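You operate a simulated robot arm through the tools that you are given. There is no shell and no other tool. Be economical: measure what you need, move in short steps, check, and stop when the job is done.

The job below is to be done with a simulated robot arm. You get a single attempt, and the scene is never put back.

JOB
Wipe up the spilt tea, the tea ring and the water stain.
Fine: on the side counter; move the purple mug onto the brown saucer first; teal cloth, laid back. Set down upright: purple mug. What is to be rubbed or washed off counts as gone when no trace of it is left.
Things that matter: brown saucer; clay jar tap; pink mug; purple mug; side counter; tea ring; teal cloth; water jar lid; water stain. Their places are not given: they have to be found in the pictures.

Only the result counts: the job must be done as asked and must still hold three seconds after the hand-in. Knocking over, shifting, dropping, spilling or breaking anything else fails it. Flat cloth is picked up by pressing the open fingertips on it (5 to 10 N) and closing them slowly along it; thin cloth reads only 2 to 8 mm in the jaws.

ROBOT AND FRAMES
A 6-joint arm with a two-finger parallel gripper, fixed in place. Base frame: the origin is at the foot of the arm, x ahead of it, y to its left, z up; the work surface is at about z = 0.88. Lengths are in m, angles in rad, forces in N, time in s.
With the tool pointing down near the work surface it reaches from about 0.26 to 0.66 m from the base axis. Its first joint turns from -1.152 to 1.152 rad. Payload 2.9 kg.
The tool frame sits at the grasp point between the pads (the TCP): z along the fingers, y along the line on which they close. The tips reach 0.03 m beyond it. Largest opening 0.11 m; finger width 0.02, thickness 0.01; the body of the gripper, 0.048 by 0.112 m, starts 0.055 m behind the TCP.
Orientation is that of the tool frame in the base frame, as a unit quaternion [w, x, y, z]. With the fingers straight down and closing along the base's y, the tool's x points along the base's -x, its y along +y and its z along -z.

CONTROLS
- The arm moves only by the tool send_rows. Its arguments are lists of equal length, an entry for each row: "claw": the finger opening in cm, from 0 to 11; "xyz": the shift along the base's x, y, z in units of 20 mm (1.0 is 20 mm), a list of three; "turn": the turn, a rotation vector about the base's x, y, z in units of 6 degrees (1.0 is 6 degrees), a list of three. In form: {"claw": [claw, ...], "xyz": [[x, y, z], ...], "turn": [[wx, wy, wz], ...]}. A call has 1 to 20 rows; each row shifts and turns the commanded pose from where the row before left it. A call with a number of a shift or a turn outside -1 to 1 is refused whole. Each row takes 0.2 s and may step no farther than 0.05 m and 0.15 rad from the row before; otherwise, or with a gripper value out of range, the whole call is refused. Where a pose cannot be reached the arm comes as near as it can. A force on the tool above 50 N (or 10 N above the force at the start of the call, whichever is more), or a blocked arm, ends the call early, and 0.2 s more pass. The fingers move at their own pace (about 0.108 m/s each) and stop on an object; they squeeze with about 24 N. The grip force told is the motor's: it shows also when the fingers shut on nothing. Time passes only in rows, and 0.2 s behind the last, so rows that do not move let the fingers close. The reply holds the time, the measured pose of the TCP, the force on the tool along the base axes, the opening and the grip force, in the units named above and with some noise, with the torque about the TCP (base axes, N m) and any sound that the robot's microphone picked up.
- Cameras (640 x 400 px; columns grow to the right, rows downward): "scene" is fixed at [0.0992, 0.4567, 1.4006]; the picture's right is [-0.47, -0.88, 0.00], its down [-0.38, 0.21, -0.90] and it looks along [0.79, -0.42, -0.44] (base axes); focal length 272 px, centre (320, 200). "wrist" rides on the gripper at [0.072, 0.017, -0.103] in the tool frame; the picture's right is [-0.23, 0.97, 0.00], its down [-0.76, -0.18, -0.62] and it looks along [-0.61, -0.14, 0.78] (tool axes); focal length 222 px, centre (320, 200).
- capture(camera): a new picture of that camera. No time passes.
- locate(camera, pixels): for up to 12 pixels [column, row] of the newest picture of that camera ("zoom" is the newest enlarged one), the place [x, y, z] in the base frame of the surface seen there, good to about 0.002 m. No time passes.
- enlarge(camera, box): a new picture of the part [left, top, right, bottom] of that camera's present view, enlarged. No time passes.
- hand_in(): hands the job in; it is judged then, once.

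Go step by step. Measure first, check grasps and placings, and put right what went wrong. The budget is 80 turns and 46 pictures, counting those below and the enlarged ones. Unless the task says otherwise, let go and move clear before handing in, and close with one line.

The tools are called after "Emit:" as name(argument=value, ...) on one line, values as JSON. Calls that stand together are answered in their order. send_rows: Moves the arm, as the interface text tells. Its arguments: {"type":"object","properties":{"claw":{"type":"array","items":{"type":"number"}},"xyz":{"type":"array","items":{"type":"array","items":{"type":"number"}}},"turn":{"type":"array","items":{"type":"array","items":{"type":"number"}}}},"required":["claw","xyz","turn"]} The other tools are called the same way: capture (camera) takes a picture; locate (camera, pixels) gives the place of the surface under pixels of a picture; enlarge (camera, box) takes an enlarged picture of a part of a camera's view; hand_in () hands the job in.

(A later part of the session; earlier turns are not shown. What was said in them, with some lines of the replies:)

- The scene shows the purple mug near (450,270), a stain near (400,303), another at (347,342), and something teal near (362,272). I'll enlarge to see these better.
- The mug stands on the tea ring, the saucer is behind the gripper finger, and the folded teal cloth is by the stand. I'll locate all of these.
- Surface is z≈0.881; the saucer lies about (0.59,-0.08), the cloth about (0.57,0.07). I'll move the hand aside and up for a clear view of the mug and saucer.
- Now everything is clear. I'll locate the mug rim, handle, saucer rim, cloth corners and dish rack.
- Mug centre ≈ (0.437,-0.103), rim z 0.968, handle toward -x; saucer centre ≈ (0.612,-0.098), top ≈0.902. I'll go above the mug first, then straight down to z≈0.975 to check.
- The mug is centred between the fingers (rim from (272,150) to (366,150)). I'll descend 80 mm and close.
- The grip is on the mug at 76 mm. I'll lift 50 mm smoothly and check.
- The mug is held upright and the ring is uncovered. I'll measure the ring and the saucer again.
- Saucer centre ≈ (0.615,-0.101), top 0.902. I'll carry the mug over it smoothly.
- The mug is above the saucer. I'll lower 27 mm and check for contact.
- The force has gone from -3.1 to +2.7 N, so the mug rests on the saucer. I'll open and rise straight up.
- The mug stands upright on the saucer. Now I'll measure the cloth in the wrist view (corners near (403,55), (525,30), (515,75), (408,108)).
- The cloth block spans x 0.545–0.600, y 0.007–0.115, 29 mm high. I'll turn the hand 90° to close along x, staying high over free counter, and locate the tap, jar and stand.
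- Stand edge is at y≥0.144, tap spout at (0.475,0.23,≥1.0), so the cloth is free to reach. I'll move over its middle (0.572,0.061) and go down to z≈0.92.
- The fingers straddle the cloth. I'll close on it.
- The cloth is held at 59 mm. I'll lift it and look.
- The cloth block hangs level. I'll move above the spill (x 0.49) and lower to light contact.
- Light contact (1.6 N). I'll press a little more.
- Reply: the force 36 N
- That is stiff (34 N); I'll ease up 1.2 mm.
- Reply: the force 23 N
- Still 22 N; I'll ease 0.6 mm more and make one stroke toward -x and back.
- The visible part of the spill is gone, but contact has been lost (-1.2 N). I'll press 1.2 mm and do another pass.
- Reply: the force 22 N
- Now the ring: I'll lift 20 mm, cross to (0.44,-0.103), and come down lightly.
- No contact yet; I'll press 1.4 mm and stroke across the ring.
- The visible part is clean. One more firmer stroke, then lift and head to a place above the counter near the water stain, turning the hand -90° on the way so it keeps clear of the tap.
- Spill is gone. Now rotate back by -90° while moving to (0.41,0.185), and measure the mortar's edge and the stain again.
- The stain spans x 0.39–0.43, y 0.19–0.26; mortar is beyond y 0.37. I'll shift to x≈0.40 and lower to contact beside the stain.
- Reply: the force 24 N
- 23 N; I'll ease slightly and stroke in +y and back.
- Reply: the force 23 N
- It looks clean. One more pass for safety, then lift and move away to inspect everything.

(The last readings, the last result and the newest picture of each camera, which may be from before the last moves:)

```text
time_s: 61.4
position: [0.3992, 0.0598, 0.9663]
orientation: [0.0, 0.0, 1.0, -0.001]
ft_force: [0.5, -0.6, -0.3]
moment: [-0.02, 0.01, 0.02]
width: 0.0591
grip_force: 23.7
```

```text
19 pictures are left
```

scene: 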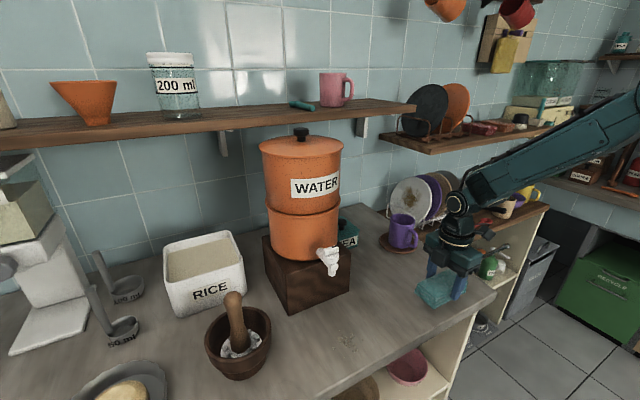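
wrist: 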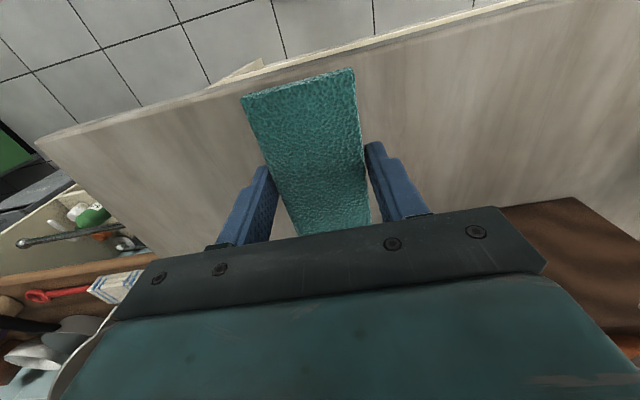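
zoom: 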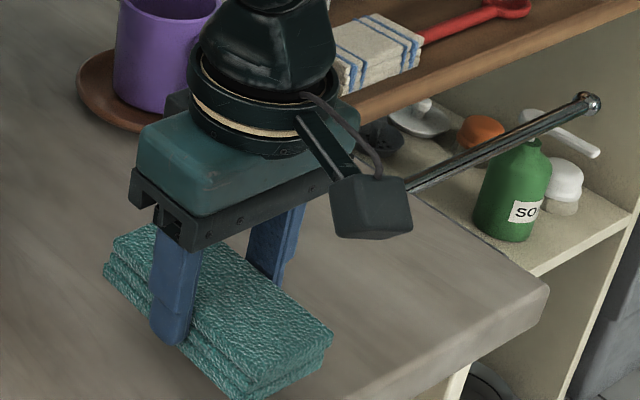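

All three marks are gone. Now I'll turn the hand +90° again and bring the cloth back above its old place.

Emit:
send_rows(claw=[3, 3, 3, 3, 3, 3, 3, 3, 3, 3, 3, 3, 3, 3, 3, 3, 3, 3, 3, 3], xyz=[[0.1, 0, 0.1], [0.1, 0, 0.1], [0.1, 0, 0.1], [0.1, 0, 0.1], [0.1, 0, 0.1], [0.1, 0, 0], [0.1, 0, 0], [0.1, 0, 0], [0.1, 0, 0], [0.1, 0, 0], [0.2, 0, 0], [0.2, 0, 0], [0.2, 0, 0], [0.2, 0, 0], [0.2, 0, 0], [1, 0, 0], [1, 0, 0], [1, 0, 0], [1, 0, 0], [0, 0, 0]], turn=[[0, 0, 1], [0, 0, 1], [0, 0, 1], [0, 0, 1], [0, 0, 1], [0, 0, 1], [0, 0, 1], [0, 0, 1], [0, 0, 1], [0, 0, 1], [0, 0, 1], [0, 0, 1], [0, 0, 1], [0, 0, 1], [0, 0, 1], [0, 0, 0], [0, 0, 0], [0, 0, 0], [0, 0, 0], [0, 0, 0]])

Emit:
enlarge(camera="scene", box=[300, 200, 500, 325])

Emit:
capture(camera="wrist")

```text
time_s: 65.6
position: [0.5223, 0.0588, 0.9778]
orientation: [0.0, -0.707, 0.708, 0.0]
ft_force: [-0.4, 0.0, 0.4]
moment: [-0.02, 0.01, 0.0]
width: 0.0591
grip_force: 24.1
```

```text
3.20 times, centred on (400, 262) of scene
```

zoom: 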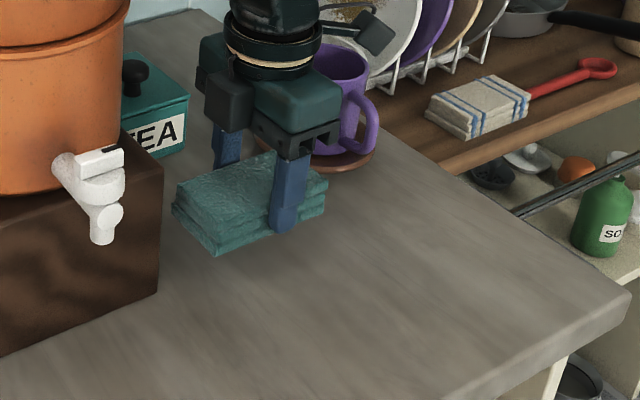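

```text
17 pictures are left
```

wrist: 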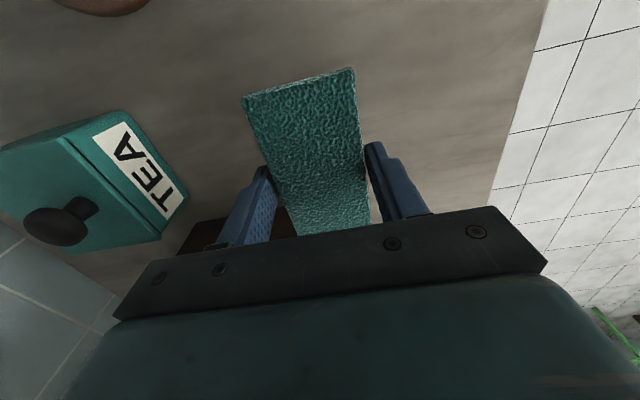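

The counter is clean everywhere. I'll move 50 mm further to x=0.572 and lower to light contact.

Emit:
send_rows(claw=[3, 3, 3, 3, 3, 3, 3, 3, 3], xyz=[[0.9, 0.05, 0], [0.9, 0.05, 0], [0.68, 0, 0], [0, 0, 0], [0, 0, -0.9], [0, 0, -0.9], [0, 0, -0.7], [0, 0, -0.3], [0, 0, 0]], turn=[[0, 0, 0], [0, 0, 0], [0, 0, 0], [0, 0, 0], [0, 0, 0], [0, 0, 0], [0, 0, 0], [0, 0, 0], [0, 0, 0]])

```text
time_s: 67.6
position: [0.571, 0.0616, 0.9185]
orientation: [0.001, -0.707, 0.707, 0.0]
ft_force: [-0.3, -0.3, 0.3]
moment: [-0.02, -0.01, 0.01]
width: 0.059
grip_force: 23.9
```

Emit:
send_rows(claw=[3, 3], xyz=[[0, 0, -0.06], [0, 0, 0]], turn=[[0, 0, 0], [0, 0, 0]])

```text
time_s: 68.2
position: [0.5706, 0.0609, 0.9179]
orientation: [0.0, -0.707, 0.708, 0.0]
ft_force: [0.2, 0.2, -1.0]
moment: [-0.01, 0.04, -0.01]
width: 0.0588
grip_force: 24.1
```

The bottom is within about a millimetre of the counter. I'll open and rise straight up.

Emit:
send_rows(claw=[6.2, 7, 8, 9, 9, 9, 9, 9, 9, 9, 9, 9, 9], xyz=[[0, 0, 0], [0, 0, 0], [0, 0, 0], [0, 0, 0], [0, 0, 0.3], [0, 0, 0.8], [0, 0, 1], [0, 0, 1], [0, 0, 1], [0, 0, 1], [-1, -0.5, 1], [-1, -0.5, 0.5], [-1, -0.5, 0]], turn=[[0, 0, 0], [0, 0, 0], [0, 0, 0], [0, 0, 0], [0, 0, 0], [0, 0, 0], [0, 0, 0], [0, 0, 0], [0, 0, 0], [0, 0, 0], [0, 0, 0], [0, 0, 0], [0, 0, 0]])

Emit:
capture(camera="scene")

Emit:
enlarge(camera="scene", box=[300, 210, 500, 335])

```text
time_s: 71.0
position: [0.5113, 0.0322, 1.05]
orientation: [0.0, -0.707, 0.707, -0.001]
ft_force: [-0.5, -0.6, 0.3]
moment: [-0.01, 0.04, 0.02]
width: 0.0901
grip_force: 0.1
```

```text
16 pictures are left
```

scene: 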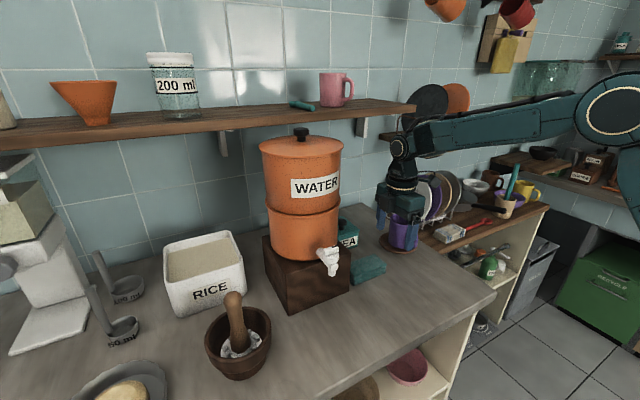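

```text
3.20 times, centred on (400, 272) of scene
```

zoom: 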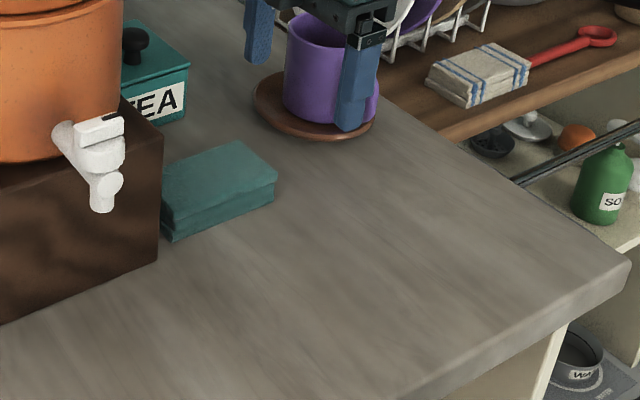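

The cloth is back flat and the counter looks clean. I'll check its place against the start.

Emit:
locate(camera="zoom", pixels=[[170, 238], [275, 195], [276, 178], [240, 143], [220, 180], [254, 95], [371, 125]])

Emit:
enlarge(camera="scene", box=[290, 290, 450, 390])

Emit:
capture(camera="wrist")

```text
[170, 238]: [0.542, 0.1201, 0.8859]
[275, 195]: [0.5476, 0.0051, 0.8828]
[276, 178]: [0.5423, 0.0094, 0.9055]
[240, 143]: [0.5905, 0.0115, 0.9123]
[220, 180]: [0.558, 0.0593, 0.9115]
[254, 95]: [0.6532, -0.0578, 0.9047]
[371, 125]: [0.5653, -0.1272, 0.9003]
```

```text
4.00 times, centred on (370, 340) of scene
```

zoom: 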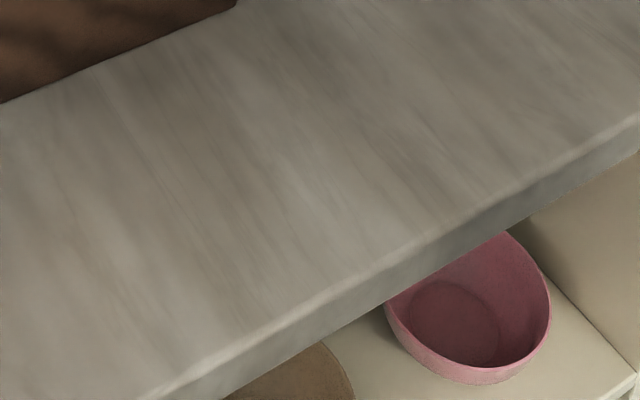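

```text
13 pictures are left
```

wrist: 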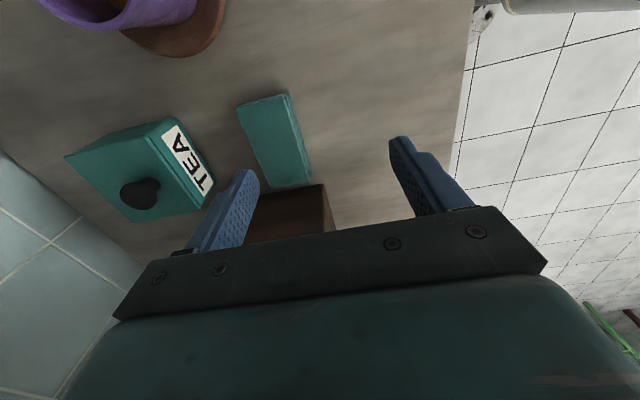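

The cloth is back within about 2 mm of where it started. The mug stands on the saucer, no marks are left on the counter, and the hand is clear, so I'm handing in.

Emit:
hand_in()

```text
The job is handed in.
```

The purple mug is upright on the brown saucer. The spilt tea, the tea ring and the water stain are wiped away with no trace visible in the last pictures, and the teal cloth is laid back in its place.
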